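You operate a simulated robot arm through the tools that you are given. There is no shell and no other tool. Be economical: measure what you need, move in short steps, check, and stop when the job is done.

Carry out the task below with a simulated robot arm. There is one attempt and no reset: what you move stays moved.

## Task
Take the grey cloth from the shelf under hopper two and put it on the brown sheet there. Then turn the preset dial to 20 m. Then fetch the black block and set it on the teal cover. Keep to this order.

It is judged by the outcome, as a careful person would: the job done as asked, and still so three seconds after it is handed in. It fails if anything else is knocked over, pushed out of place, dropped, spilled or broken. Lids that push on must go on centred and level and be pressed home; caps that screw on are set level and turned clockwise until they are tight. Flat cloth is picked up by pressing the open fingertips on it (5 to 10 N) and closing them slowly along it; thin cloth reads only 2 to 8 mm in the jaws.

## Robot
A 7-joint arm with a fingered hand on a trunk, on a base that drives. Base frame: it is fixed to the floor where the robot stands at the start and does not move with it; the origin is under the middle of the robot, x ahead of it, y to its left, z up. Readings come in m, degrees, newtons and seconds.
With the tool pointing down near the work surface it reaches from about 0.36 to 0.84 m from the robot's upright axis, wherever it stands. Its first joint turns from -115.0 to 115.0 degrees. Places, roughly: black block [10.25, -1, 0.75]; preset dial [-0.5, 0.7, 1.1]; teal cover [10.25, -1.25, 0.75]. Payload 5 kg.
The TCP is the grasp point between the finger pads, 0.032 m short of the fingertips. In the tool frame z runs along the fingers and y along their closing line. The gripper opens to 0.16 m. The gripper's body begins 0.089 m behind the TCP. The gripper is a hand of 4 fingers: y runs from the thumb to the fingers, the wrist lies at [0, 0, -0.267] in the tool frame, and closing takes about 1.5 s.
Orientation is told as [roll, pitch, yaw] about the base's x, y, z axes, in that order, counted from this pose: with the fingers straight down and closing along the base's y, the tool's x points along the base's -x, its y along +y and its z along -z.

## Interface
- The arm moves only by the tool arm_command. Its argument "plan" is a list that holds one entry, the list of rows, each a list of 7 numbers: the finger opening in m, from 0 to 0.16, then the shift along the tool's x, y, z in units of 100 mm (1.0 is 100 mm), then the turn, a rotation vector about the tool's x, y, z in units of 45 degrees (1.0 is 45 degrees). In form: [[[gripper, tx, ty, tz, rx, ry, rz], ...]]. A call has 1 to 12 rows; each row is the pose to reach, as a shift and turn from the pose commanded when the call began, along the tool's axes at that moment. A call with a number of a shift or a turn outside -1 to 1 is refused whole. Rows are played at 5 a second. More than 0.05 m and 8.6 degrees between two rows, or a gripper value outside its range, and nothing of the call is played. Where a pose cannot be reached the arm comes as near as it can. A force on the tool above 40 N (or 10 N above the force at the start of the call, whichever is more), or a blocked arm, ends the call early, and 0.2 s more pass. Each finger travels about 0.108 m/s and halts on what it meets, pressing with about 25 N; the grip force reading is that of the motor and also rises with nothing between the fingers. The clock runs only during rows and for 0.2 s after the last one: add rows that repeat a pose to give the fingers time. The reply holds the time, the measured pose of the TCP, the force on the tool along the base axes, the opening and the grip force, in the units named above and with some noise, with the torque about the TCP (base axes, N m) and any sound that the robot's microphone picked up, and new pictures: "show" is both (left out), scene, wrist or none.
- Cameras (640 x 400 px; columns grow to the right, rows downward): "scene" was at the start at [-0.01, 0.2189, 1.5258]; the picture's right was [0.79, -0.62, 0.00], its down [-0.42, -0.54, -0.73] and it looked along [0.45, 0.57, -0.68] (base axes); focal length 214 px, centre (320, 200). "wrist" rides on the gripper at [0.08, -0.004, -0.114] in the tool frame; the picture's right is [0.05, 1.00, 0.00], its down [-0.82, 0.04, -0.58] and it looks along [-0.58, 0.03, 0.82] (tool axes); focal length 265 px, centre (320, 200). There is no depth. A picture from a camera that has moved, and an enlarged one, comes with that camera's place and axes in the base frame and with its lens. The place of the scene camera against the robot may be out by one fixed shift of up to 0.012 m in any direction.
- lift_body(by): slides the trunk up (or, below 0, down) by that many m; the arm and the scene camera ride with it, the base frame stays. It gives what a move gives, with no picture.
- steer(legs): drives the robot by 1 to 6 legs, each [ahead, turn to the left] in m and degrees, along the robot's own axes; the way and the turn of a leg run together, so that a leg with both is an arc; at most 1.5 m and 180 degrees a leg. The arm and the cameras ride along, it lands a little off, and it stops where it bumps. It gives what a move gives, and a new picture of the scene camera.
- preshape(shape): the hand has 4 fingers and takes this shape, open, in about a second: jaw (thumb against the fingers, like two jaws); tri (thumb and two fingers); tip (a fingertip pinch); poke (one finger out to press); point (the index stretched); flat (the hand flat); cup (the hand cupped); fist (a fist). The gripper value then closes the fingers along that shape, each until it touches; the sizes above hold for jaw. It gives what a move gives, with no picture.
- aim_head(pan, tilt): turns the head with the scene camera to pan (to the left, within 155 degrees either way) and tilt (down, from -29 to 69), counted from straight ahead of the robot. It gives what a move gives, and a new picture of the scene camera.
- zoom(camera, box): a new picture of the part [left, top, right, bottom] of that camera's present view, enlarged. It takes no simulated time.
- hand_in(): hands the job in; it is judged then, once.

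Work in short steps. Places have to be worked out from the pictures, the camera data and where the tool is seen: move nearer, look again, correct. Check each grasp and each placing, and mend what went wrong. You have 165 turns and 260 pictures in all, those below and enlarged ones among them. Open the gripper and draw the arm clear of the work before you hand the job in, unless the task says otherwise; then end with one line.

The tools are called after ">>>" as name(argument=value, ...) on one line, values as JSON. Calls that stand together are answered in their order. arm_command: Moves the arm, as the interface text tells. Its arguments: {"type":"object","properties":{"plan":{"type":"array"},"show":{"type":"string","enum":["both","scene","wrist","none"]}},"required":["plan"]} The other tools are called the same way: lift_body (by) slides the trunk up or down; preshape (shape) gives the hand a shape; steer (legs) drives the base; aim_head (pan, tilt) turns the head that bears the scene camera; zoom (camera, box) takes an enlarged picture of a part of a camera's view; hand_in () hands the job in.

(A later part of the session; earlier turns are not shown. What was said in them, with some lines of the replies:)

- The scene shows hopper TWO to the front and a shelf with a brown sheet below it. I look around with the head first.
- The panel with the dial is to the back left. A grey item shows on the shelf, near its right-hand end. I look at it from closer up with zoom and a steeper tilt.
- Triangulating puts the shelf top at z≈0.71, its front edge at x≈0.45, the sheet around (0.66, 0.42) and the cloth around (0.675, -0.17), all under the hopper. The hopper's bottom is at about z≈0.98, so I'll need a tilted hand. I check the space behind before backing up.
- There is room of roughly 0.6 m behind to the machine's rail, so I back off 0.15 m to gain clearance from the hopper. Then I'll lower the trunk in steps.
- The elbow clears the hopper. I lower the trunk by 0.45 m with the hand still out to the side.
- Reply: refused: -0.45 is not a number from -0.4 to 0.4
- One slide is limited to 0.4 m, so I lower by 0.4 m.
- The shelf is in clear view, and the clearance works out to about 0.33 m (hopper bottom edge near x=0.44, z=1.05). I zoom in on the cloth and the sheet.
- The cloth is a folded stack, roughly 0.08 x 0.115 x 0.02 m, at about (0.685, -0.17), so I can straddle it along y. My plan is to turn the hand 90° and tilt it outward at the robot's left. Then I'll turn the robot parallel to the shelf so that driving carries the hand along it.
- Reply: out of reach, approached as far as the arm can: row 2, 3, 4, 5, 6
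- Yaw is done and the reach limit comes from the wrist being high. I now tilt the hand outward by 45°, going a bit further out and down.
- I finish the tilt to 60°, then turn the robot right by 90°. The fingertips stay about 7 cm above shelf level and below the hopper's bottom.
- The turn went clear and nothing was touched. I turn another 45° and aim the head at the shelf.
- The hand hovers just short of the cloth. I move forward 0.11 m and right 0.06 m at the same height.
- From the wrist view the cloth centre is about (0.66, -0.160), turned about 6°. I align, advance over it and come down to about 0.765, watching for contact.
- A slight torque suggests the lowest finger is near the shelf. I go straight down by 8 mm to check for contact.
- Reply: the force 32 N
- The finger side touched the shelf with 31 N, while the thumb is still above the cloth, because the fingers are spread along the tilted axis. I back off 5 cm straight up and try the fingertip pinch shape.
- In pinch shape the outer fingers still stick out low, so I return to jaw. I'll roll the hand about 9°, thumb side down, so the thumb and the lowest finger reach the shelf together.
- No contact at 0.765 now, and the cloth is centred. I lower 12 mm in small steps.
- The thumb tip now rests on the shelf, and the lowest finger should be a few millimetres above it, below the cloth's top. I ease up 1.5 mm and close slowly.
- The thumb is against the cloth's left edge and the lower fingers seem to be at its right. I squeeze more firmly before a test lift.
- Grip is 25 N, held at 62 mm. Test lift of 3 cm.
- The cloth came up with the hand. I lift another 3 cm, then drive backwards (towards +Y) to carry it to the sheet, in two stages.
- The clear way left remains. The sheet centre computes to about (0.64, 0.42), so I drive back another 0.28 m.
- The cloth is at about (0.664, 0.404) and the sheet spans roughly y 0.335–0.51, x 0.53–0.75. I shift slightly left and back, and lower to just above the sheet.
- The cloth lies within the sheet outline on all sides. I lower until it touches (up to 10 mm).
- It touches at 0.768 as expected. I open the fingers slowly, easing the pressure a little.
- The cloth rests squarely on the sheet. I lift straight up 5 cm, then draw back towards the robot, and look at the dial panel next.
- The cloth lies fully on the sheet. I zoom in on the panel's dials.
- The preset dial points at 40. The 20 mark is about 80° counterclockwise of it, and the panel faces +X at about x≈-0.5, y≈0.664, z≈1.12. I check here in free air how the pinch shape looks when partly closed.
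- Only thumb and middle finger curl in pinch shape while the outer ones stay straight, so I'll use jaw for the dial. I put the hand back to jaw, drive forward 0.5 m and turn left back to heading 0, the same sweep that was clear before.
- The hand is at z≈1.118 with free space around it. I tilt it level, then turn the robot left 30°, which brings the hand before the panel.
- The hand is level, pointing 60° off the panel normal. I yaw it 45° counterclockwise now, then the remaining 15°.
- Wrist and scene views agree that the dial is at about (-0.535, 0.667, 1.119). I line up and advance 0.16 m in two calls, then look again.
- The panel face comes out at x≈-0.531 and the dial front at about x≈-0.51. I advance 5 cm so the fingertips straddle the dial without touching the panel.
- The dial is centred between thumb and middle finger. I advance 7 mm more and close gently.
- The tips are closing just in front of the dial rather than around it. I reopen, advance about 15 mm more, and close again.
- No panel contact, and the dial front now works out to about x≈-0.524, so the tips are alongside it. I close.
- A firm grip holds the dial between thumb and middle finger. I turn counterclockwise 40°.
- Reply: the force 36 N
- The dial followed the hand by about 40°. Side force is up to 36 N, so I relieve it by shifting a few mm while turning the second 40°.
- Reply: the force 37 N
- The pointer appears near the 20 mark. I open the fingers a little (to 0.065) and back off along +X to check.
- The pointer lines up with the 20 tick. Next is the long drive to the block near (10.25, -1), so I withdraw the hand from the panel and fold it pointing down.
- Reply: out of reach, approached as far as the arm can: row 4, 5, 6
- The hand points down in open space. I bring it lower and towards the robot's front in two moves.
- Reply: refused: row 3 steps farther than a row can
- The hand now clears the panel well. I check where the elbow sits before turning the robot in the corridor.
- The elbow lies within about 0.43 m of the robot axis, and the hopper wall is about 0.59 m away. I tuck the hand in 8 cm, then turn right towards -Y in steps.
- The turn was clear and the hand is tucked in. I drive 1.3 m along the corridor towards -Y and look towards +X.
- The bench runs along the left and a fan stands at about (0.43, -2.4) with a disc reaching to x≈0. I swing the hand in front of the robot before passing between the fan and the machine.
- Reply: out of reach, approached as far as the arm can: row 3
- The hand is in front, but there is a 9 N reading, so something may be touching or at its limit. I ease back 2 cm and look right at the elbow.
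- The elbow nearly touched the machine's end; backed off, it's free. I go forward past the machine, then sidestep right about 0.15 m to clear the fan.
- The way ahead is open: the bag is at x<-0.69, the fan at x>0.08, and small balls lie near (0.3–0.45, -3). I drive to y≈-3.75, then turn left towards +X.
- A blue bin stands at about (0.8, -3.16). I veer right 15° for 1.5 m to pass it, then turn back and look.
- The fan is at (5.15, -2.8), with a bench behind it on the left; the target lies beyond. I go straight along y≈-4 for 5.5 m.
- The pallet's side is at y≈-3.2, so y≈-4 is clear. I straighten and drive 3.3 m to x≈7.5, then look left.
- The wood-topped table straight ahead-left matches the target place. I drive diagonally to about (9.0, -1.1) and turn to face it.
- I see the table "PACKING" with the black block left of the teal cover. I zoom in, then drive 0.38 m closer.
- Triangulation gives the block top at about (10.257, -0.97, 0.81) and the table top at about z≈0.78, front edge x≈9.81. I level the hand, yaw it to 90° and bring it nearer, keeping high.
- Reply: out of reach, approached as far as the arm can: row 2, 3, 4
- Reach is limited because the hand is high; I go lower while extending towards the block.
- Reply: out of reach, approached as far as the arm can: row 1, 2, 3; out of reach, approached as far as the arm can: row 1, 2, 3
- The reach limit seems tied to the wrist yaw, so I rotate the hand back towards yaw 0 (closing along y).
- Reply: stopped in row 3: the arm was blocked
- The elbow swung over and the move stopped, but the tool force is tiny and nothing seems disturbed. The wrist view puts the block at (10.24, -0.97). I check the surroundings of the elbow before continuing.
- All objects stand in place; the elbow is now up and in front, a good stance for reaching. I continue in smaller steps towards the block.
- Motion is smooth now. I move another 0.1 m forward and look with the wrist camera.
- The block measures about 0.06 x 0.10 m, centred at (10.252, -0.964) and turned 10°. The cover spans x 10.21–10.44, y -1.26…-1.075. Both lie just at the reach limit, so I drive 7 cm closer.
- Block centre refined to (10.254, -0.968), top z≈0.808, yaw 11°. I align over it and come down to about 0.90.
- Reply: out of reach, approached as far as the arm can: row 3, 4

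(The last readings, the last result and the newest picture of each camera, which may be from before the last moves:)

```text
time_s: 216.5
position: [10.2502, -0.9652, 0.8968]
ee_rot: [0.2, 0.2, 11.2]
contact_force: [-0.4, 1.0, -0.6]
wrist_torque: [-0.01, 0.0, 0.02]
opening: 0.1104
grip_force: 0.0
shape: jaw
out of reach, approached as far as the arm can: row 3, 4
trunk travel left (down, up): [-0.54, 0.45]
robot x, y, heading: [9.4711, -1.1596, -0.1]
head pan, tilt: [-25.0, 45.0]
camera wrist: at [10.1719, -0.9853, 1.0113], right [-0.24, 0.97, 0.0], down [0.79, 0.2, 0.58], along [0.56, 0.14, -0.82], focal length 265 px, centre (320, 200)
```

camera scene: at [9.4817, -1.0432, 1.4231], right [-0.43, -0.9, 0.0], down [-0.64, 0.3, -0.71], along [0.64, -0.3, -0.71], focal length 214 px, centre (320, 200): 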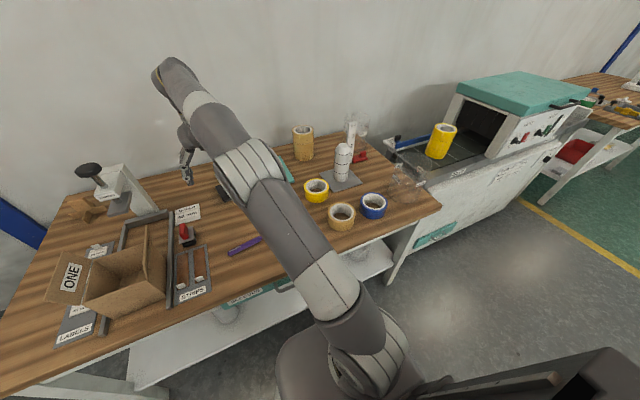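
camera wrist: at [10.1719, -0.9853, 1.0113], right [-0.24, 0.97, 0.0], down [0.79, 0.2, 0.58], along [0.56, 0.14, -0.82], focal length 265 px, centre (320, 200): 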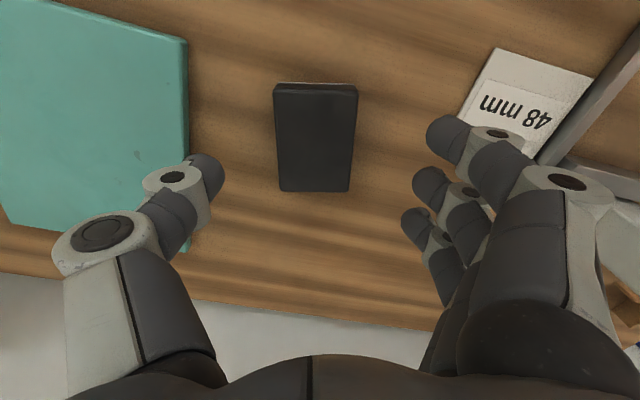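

Almost aligned; the small shortfall should vanish lower down. I lower to TCP z≈0.82 around the block.

>>> arm_command(plan=[[[0.11, 0, 0, 0.25, 0, 0, 0], [0.11, 0, 0, 0.5, 0, 0, 0], [0.11, 0, 0, 0.7, 0, 0, 0], [0.11, 0, 0, 0.81, 0, 0, 0], [0.11, 0, 0, 0.81, 0, 0, 0]]])

```text
time_s: 217.7
position: [10.2648, -0.9587, 0.8197]
ee_rot: [0.2, 0.3, 11.2]
contact_force: [0.1, -0.1, -0.4]
wrist_torque: [0.03, 0.02, 0.01]
opening: 0.1102
grip_force: 0.0
shape: jaw
out of reach, approached as far as the arm can: row 1, 2, 3, 4, 5
trunk travel left (down, up): [-0.54, 0.45]
robot x, y, heading: [9.4667, -1.1635, 0.2]
head pan, tilt: [-25.0, 45.0]
camera scene: at [9.4813, -1.0433, 1.4231], right [-0.43, -0.9, 0.0], down [-0.64, 0.3, -0.71], along [0.64, -0.3, -0.71], focal length 214 px, centre (320, 200)
camera wrist: at [10.1871, -0.9787, 0.935], right [-0.24, 0.97, 0.0], down [0.79, 0.2, 0.57], along [0.56, 0.14, -0.82], focal length 265 px, centre (320, 200)
```

scene: 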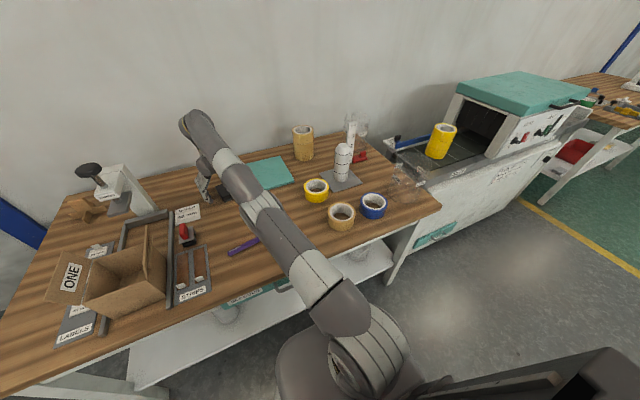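
wrist: 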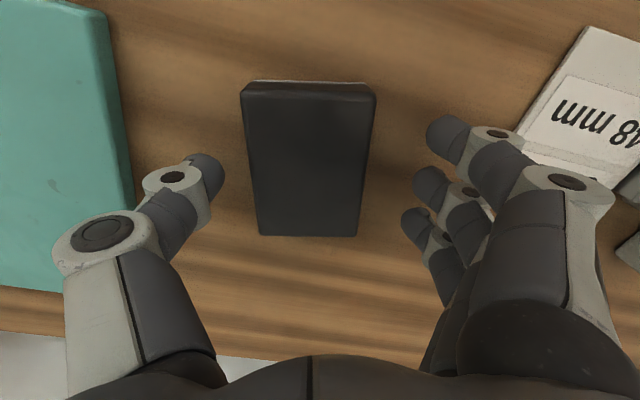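

The block lies between thumb and fingers. I shift 1 cm to centre and close on it.

>>> arm_command(plan=[[[0.1, 0.05, -0.06, 0.03, 0, 0, 0], [0.09, 0.1, -0.1, 0.04, 0, 0, 0], [0.075, 0.1, -0.1, 0.04, 0, 0, 0], [0.06, 0.1, -0.1, 0.04, 0, 0, 0], [0.045, 0.1, -0.1, 0.04, 0, 0, 0], [0.03, 0.1, -0.1, 0.04, 0, 0, 0], [0.02, 0.1, -0.1, 0.04, 0, 0, 0], [0.01, 0.1, -0.1, 0.04, 0, 0, 0], [0.0, 0.1, -0.1, 0.04, 0, 0, 0]]], show="wrist")

```text
time_s: 219.7
position: [10.2683, -0.9669, 0.8187]
ee_rot: [0.3, 0.2, 11.3]
contact_force: [0.1, 0.2, 0.1]
wrist_torque: [0.01, 0.01, -0.03]
opening: 0.0582
grip_force: 24.8
shape: jaw
out of reach, approached as far as the arm can: row 1, 2, 3, 4, 5, 6, 7, 8, 9
trunk travel left (down, up): [-0.54, 0.45]
robot x, y, heading: [9.4677, -1.1628, -0.1]
head pan, tilt: [-25.0, 45.0]
camera wrist: at [10.1896, -0.9866, 0.9334], right [-0.24, 0.97, 0.0], down [0.79, 0.2, 0.57], along [0.56, 0.14, -0.82], focal length 265 px, centre (320, 200)
```

wrist: 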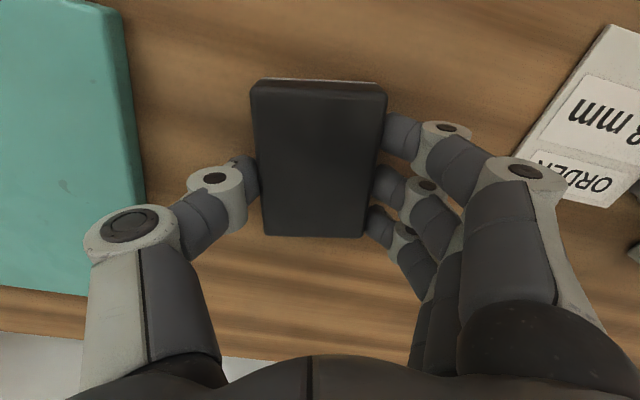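

Gripped firmly at 58 mm with 25 N. I raise the block using the trunk by 8 cm, since the arm is near full stretch.

>>> lift_body(by=0.08)

>>> arm_command(plan=[[[0.0, 0.06, -0.25, 0, 0, 0, 0.06], [0.0, 0.12, -0.5, 0, 0, 0, 0.12], [0.0, 0.18, -0.75, 0, 0, 0, 0.18], [0.0, 0.2, -0.98, 0, 0, 0, 0.24]]], show="wrist")

```text
time_s: 220.9
position: [10.2677, -0.9666, 0.8971]
ee_rot: [0.2, 0.2, 11.2]
contact_force: [0.3, -0.7, -1.3]
wrist_torque: [-0.02, -0.01, -0.02]
opening: 0.058
grip_force: 25.2
shape: jaw
trunk travel left (down, up): [-0.62, 0.37]
robot x, y, heading: [9.4673, -1.1615, -0.0]
head pan, tilt: [-25.0, 45.0]
```

```text
time_s: 221.9
position: [10.2855, -1.0636, 0.9022]
ee_rot: [0.2, 0.3, 0.4]
contact_force: [-0.2, -0.2, -0.7]
wrist_torque: [0.03, 0.03, -0.01]
opening: 0.0582
grip_force: 25.1
shape: jaw
out of reach, approached as far as the arm can: row 1, 2, 3, 4
trunk travel left (down, up): [-0.62, 0.37]
robot x, y, heading: [9.4712, -1.1628, -0.1]
head pan, tilt: [-25.0, 45.0]
camera wrist: at [10.2057, -1.0699, 1.0157], right [-0.06, 1.0, 0.0], down [0.82, 0.05, 0.57], along [0.57, 0.04, -0.82], focal length 265 px, centre (320, 200)
```

wrist: 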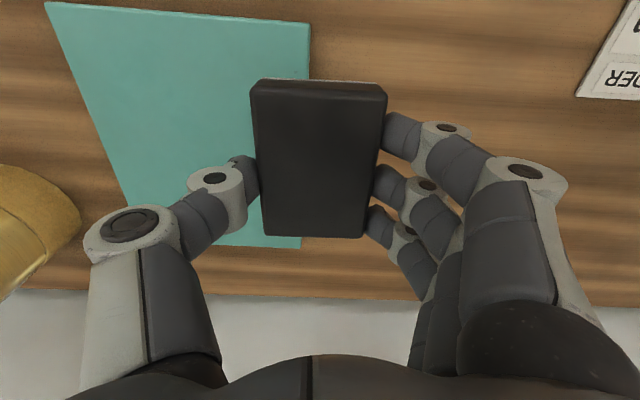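

The cover centre is at (10.32, -1.168). I carry the block another 0.1 m to the right and slightly forward.

>>> arm_command(plan=[[[0.0, -0.05, -0.3, 0, 0, 0, 0], [0.0, -0.1, -0.6, 0, 0, 0, 0], [0.0, -0.15, -1.0, 0, 0, 0, 0], [0.0, -0.15, -1.0, 0, 0, 0, 0]]], show="wrist")

```text
time_s: 222.9
position: [10.296, -1.1589, 0.8977]
ee_rot: [0.2, 0.2, 0.4]
contact_force: [0.5, -1.1, -0.7]
wrist_torque: [0.03, 0.0, 0.02]
opening: 0.058
grip_force: 25.0
shape: jaw
out of reach, approached as far as the arm can: row 3, 4
trunk travel left (down, up): [-0.62, 0.37]
robot x, y, heading: [9.4699, -1.1616, -0.2]
head pan, tilt: [-25.0, 45.0]
camera wrist: at [10.2155, -1.1636, 1.0126], right [-0.06, 1.0, 0.0], down [0.82, 0.05, 0.57], along [0.57, 0.04, -0.82], focal length 265 px, centre (320, 200)
```

wrist: 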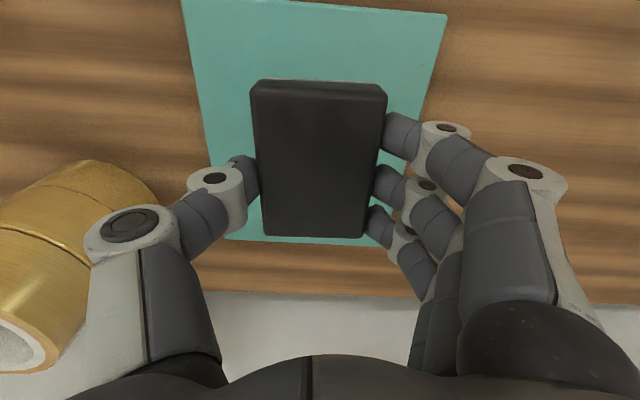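

The block hangs over the cover with margins on all sides. I lower the trunk 6 cm, then finish with small steps.

>>> lift_body(by=-0.06)

>>> arm_command(plan=[[[0.0, 0, 0, 0.02, 0, 0, 0], [0.0, 0, 0, 0.04, 0, 0, 0], [0.0, 0, 0, 0.06, 0, 0, 0], [0.0, 0, 0, 0.08, 0, 0, 0], [0.0, 0, 0, 0.1, 0, 0, 0]]], show="wrist")

```text
time_s: 223.9
position: [10.2958, -1.1585, 0.838]
ee_rot: [0.2, 0.2, 0.4]
contact_force: [-0.7, 0.1, -1.3]
wrist_torque: [0.02, 0.0, 0.01]
opening: 0.0581
grip_force: 25.2
shape: jaw
trunk travel left (down, up): [-0.56, 0.43]
robot x, y, heading: [9.4693, -1.1597, -0.2]
head pan, tilt: [-25.0, 45.0]
```

```text
time_s: 225.1
position: [10.2945, -1.1574, 0.8328]
ee_rot: [0.2, -0.1, 0.4]
contact_force: [-0.6, -1.5, 18.0]
wrist_torque: [-0.12, 0.05, -0.01]
opening: 0.0582
grip_force: 25.1
shape: jaw
trunk travel left (down, up): [-0.56, 0.43]
robot x, y, heading: [9.4693, -1.1629, -0.1]
head pan, tilt: [-25.0, 45.0]
camera wrist: at [10.2145, -1.1633, 0.9468], right [-0.06, 1.0, 0.0], down [0.81, 0.05, 0.58], along [0.58, 0.04, -0.82], focal length 265 px, centre (320, 200)
```

wrist: 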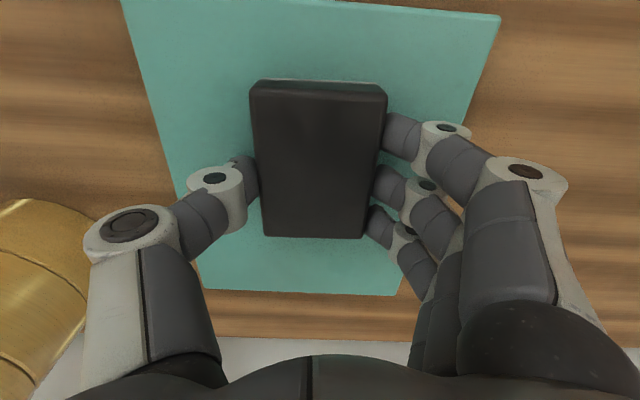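

It is down on the cover with 18 N contact. I ease up 3 mm, open slowly, then raise the trunk straight up.

>>> arm_command(plan=[[[0.03, 0, 0, -0.05, 0, 0, 0], [0.05, 0, 0, -0.06, 0, 0, 0], [0.06, 0, 0, -0.06, 0, 0, 0], [0.07, 0, 0, -0.06, 0, 0, 0], [0.08, 0, 0, -0.06, 0, 0, 0], [0.1, 0, 0, -0.06, 0, 0, 0], [0.11, 0, 0, -0.06, 0, 0, 0], [0.11, 0, 0, -0.06, 0, 0, 0]]], show="none")

>>> lift_body(by=0.15)

>>> zoom(camera="wrist", box=[0, 0, 640, 400])

```text
time_s: 226.9
position: [10.2951, -1.1586, 0.8339]
ee_rot: [0.3, 0.2, 0.4]
contact_force: [0.5, 0.2, 0.4]
wrist_torque: [-0.01, 0.0, 0.02]
opening: 0.1095
grip_force: 0.1
shape: jaw
trunk travel left (down, up): [-0.56, 0.43]
robot x, y, heading: [9.4647, -1.1601, -0.2]
head pan, tilt: [-25.0, 45.0]
```

```text
time_s: 228.6
position: [10.2963, -1.1578, 0.984]
ee_rot: [0.2, 0.2, 0.5]
contact_force: [-0.3, 0.3, -0.4]
wrist_torque: [-0.01, 0.02, 0.02]
opening: 0.1095
grip_force: 0.1
shape: jaw
trunk travel left (down, up): [-0.71, 0.28]
robot x, y, heading: [9.4674, -1.1644, -0.2]
head pan, tilt: [-25.0, 45.0]
```

```text
1.00 times, centred on (320, 200) of wrist (not enlarged: the box is as wide or as high as the picture)
camera zoom: at [10.2156, -1.1634, 1.0989], right [-0.06, 1.0, 0.0], down [0.82, 0.05, 0.57], along [0.57, 0.04, -0.82], focal length 265 px, centre (320, 200)
```

zoom: 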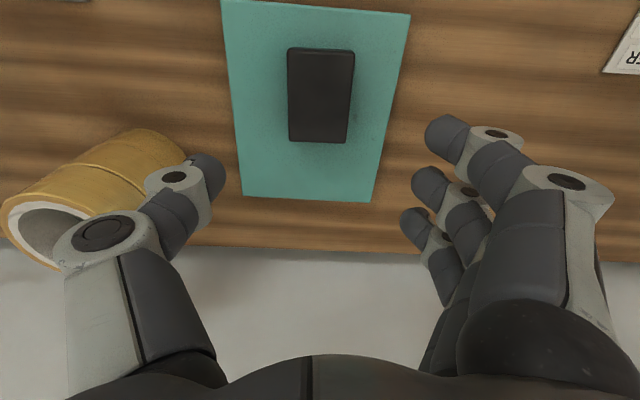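

The block sits centred on the teal cover. I raise a little more and back the robot away 0.4 m, then check the table.

>>> lift_body(by=0.15)

>>> steer(legs=[[-0.45, 0]])

>>> aim_head(pan=5, tilt=35)

```text
time_s: 230.4
position: [10.2948, -1.1575, 1.1344]
ee_rot: [0.2, 0.2, 0.5]
contact_force: [-0.2, -0.1, 0.4]
wrist_torque: [-0.01, 0.05, 0.03]
opening: 0.1096
grip_force: 0.1
shape: jaw
trunk travel left (down, up): [-0.86, 0.13]
robot x, y, heading: [9.4662, -1.1644, -0.2]
head pan, tilt: [-25.0, 45.0]
```

```text
time_s: 233.0
position: [9.8569, -1.1525, 1.1348]
ee_rot: [0.2, 0.2, 0.8]
contact_force: [-1.0, 0.0, 0.5]
wrist_torque: [0.0, 0.02, -0.01]
opening: 0.1097
grip_force: 0.1
shape: jaw
trunk travel left (down, up): [-0.86, 0.13]
robot x, y, heading: [9.0295, -1.1619, 0.2]
head pan, tilt: [-25.0, 45.0]
camera scene: at [9.0408, -1.0433, 1.7432], right [-0.42, -0.91, 0.0], down [-0.64, 0.3, -0.71], along [0.64, -0.3, -0.71], focal length 214 px, centre (320, 200)
```

scene: 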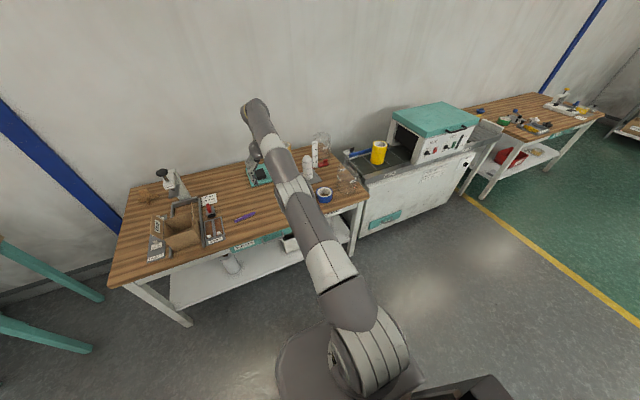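

```text
time_s: 234.0
position: [9.8576, -1.1526, 1.1348]
ee_rot: [0.2, 0.2, 0.8]
contact_force: [-0.2, 0.7, -0.5]
wrist_torque: [0.0, 0.01, 0.03]
opening: 0.1094
grip_force: 0.0
shape: jaw
trunk travel left (down, up): [-0.86, 0.13]
robot x, y, heading: [9.0293, -1.1628, 0.1]
head pan, tilt: [5.0, 35.0]
camera scene: at [9.0557, -1.0013, 1.7579], right [0.09, -1.0, 0.0], down [-0.57, -0.05, -0.82], along [0.82, 0.07, -0.57], focal length 214 px, centre (320, 200)
```

scene: 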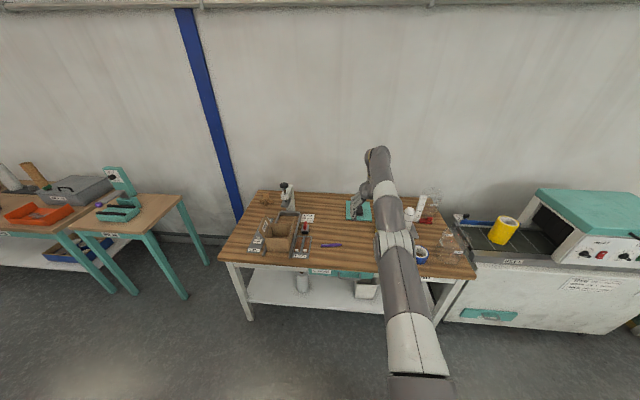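

The table is in order, the block is on the cover, and the hand is open and clear. I hand in the job.

>>> hand_in()

```text
The job is handed in.
```

The grey cloth is on the brown sheet, the preset dial points to 20 m, and the black block is on the teal cover, done in that order and handed in with the hand open and clear.
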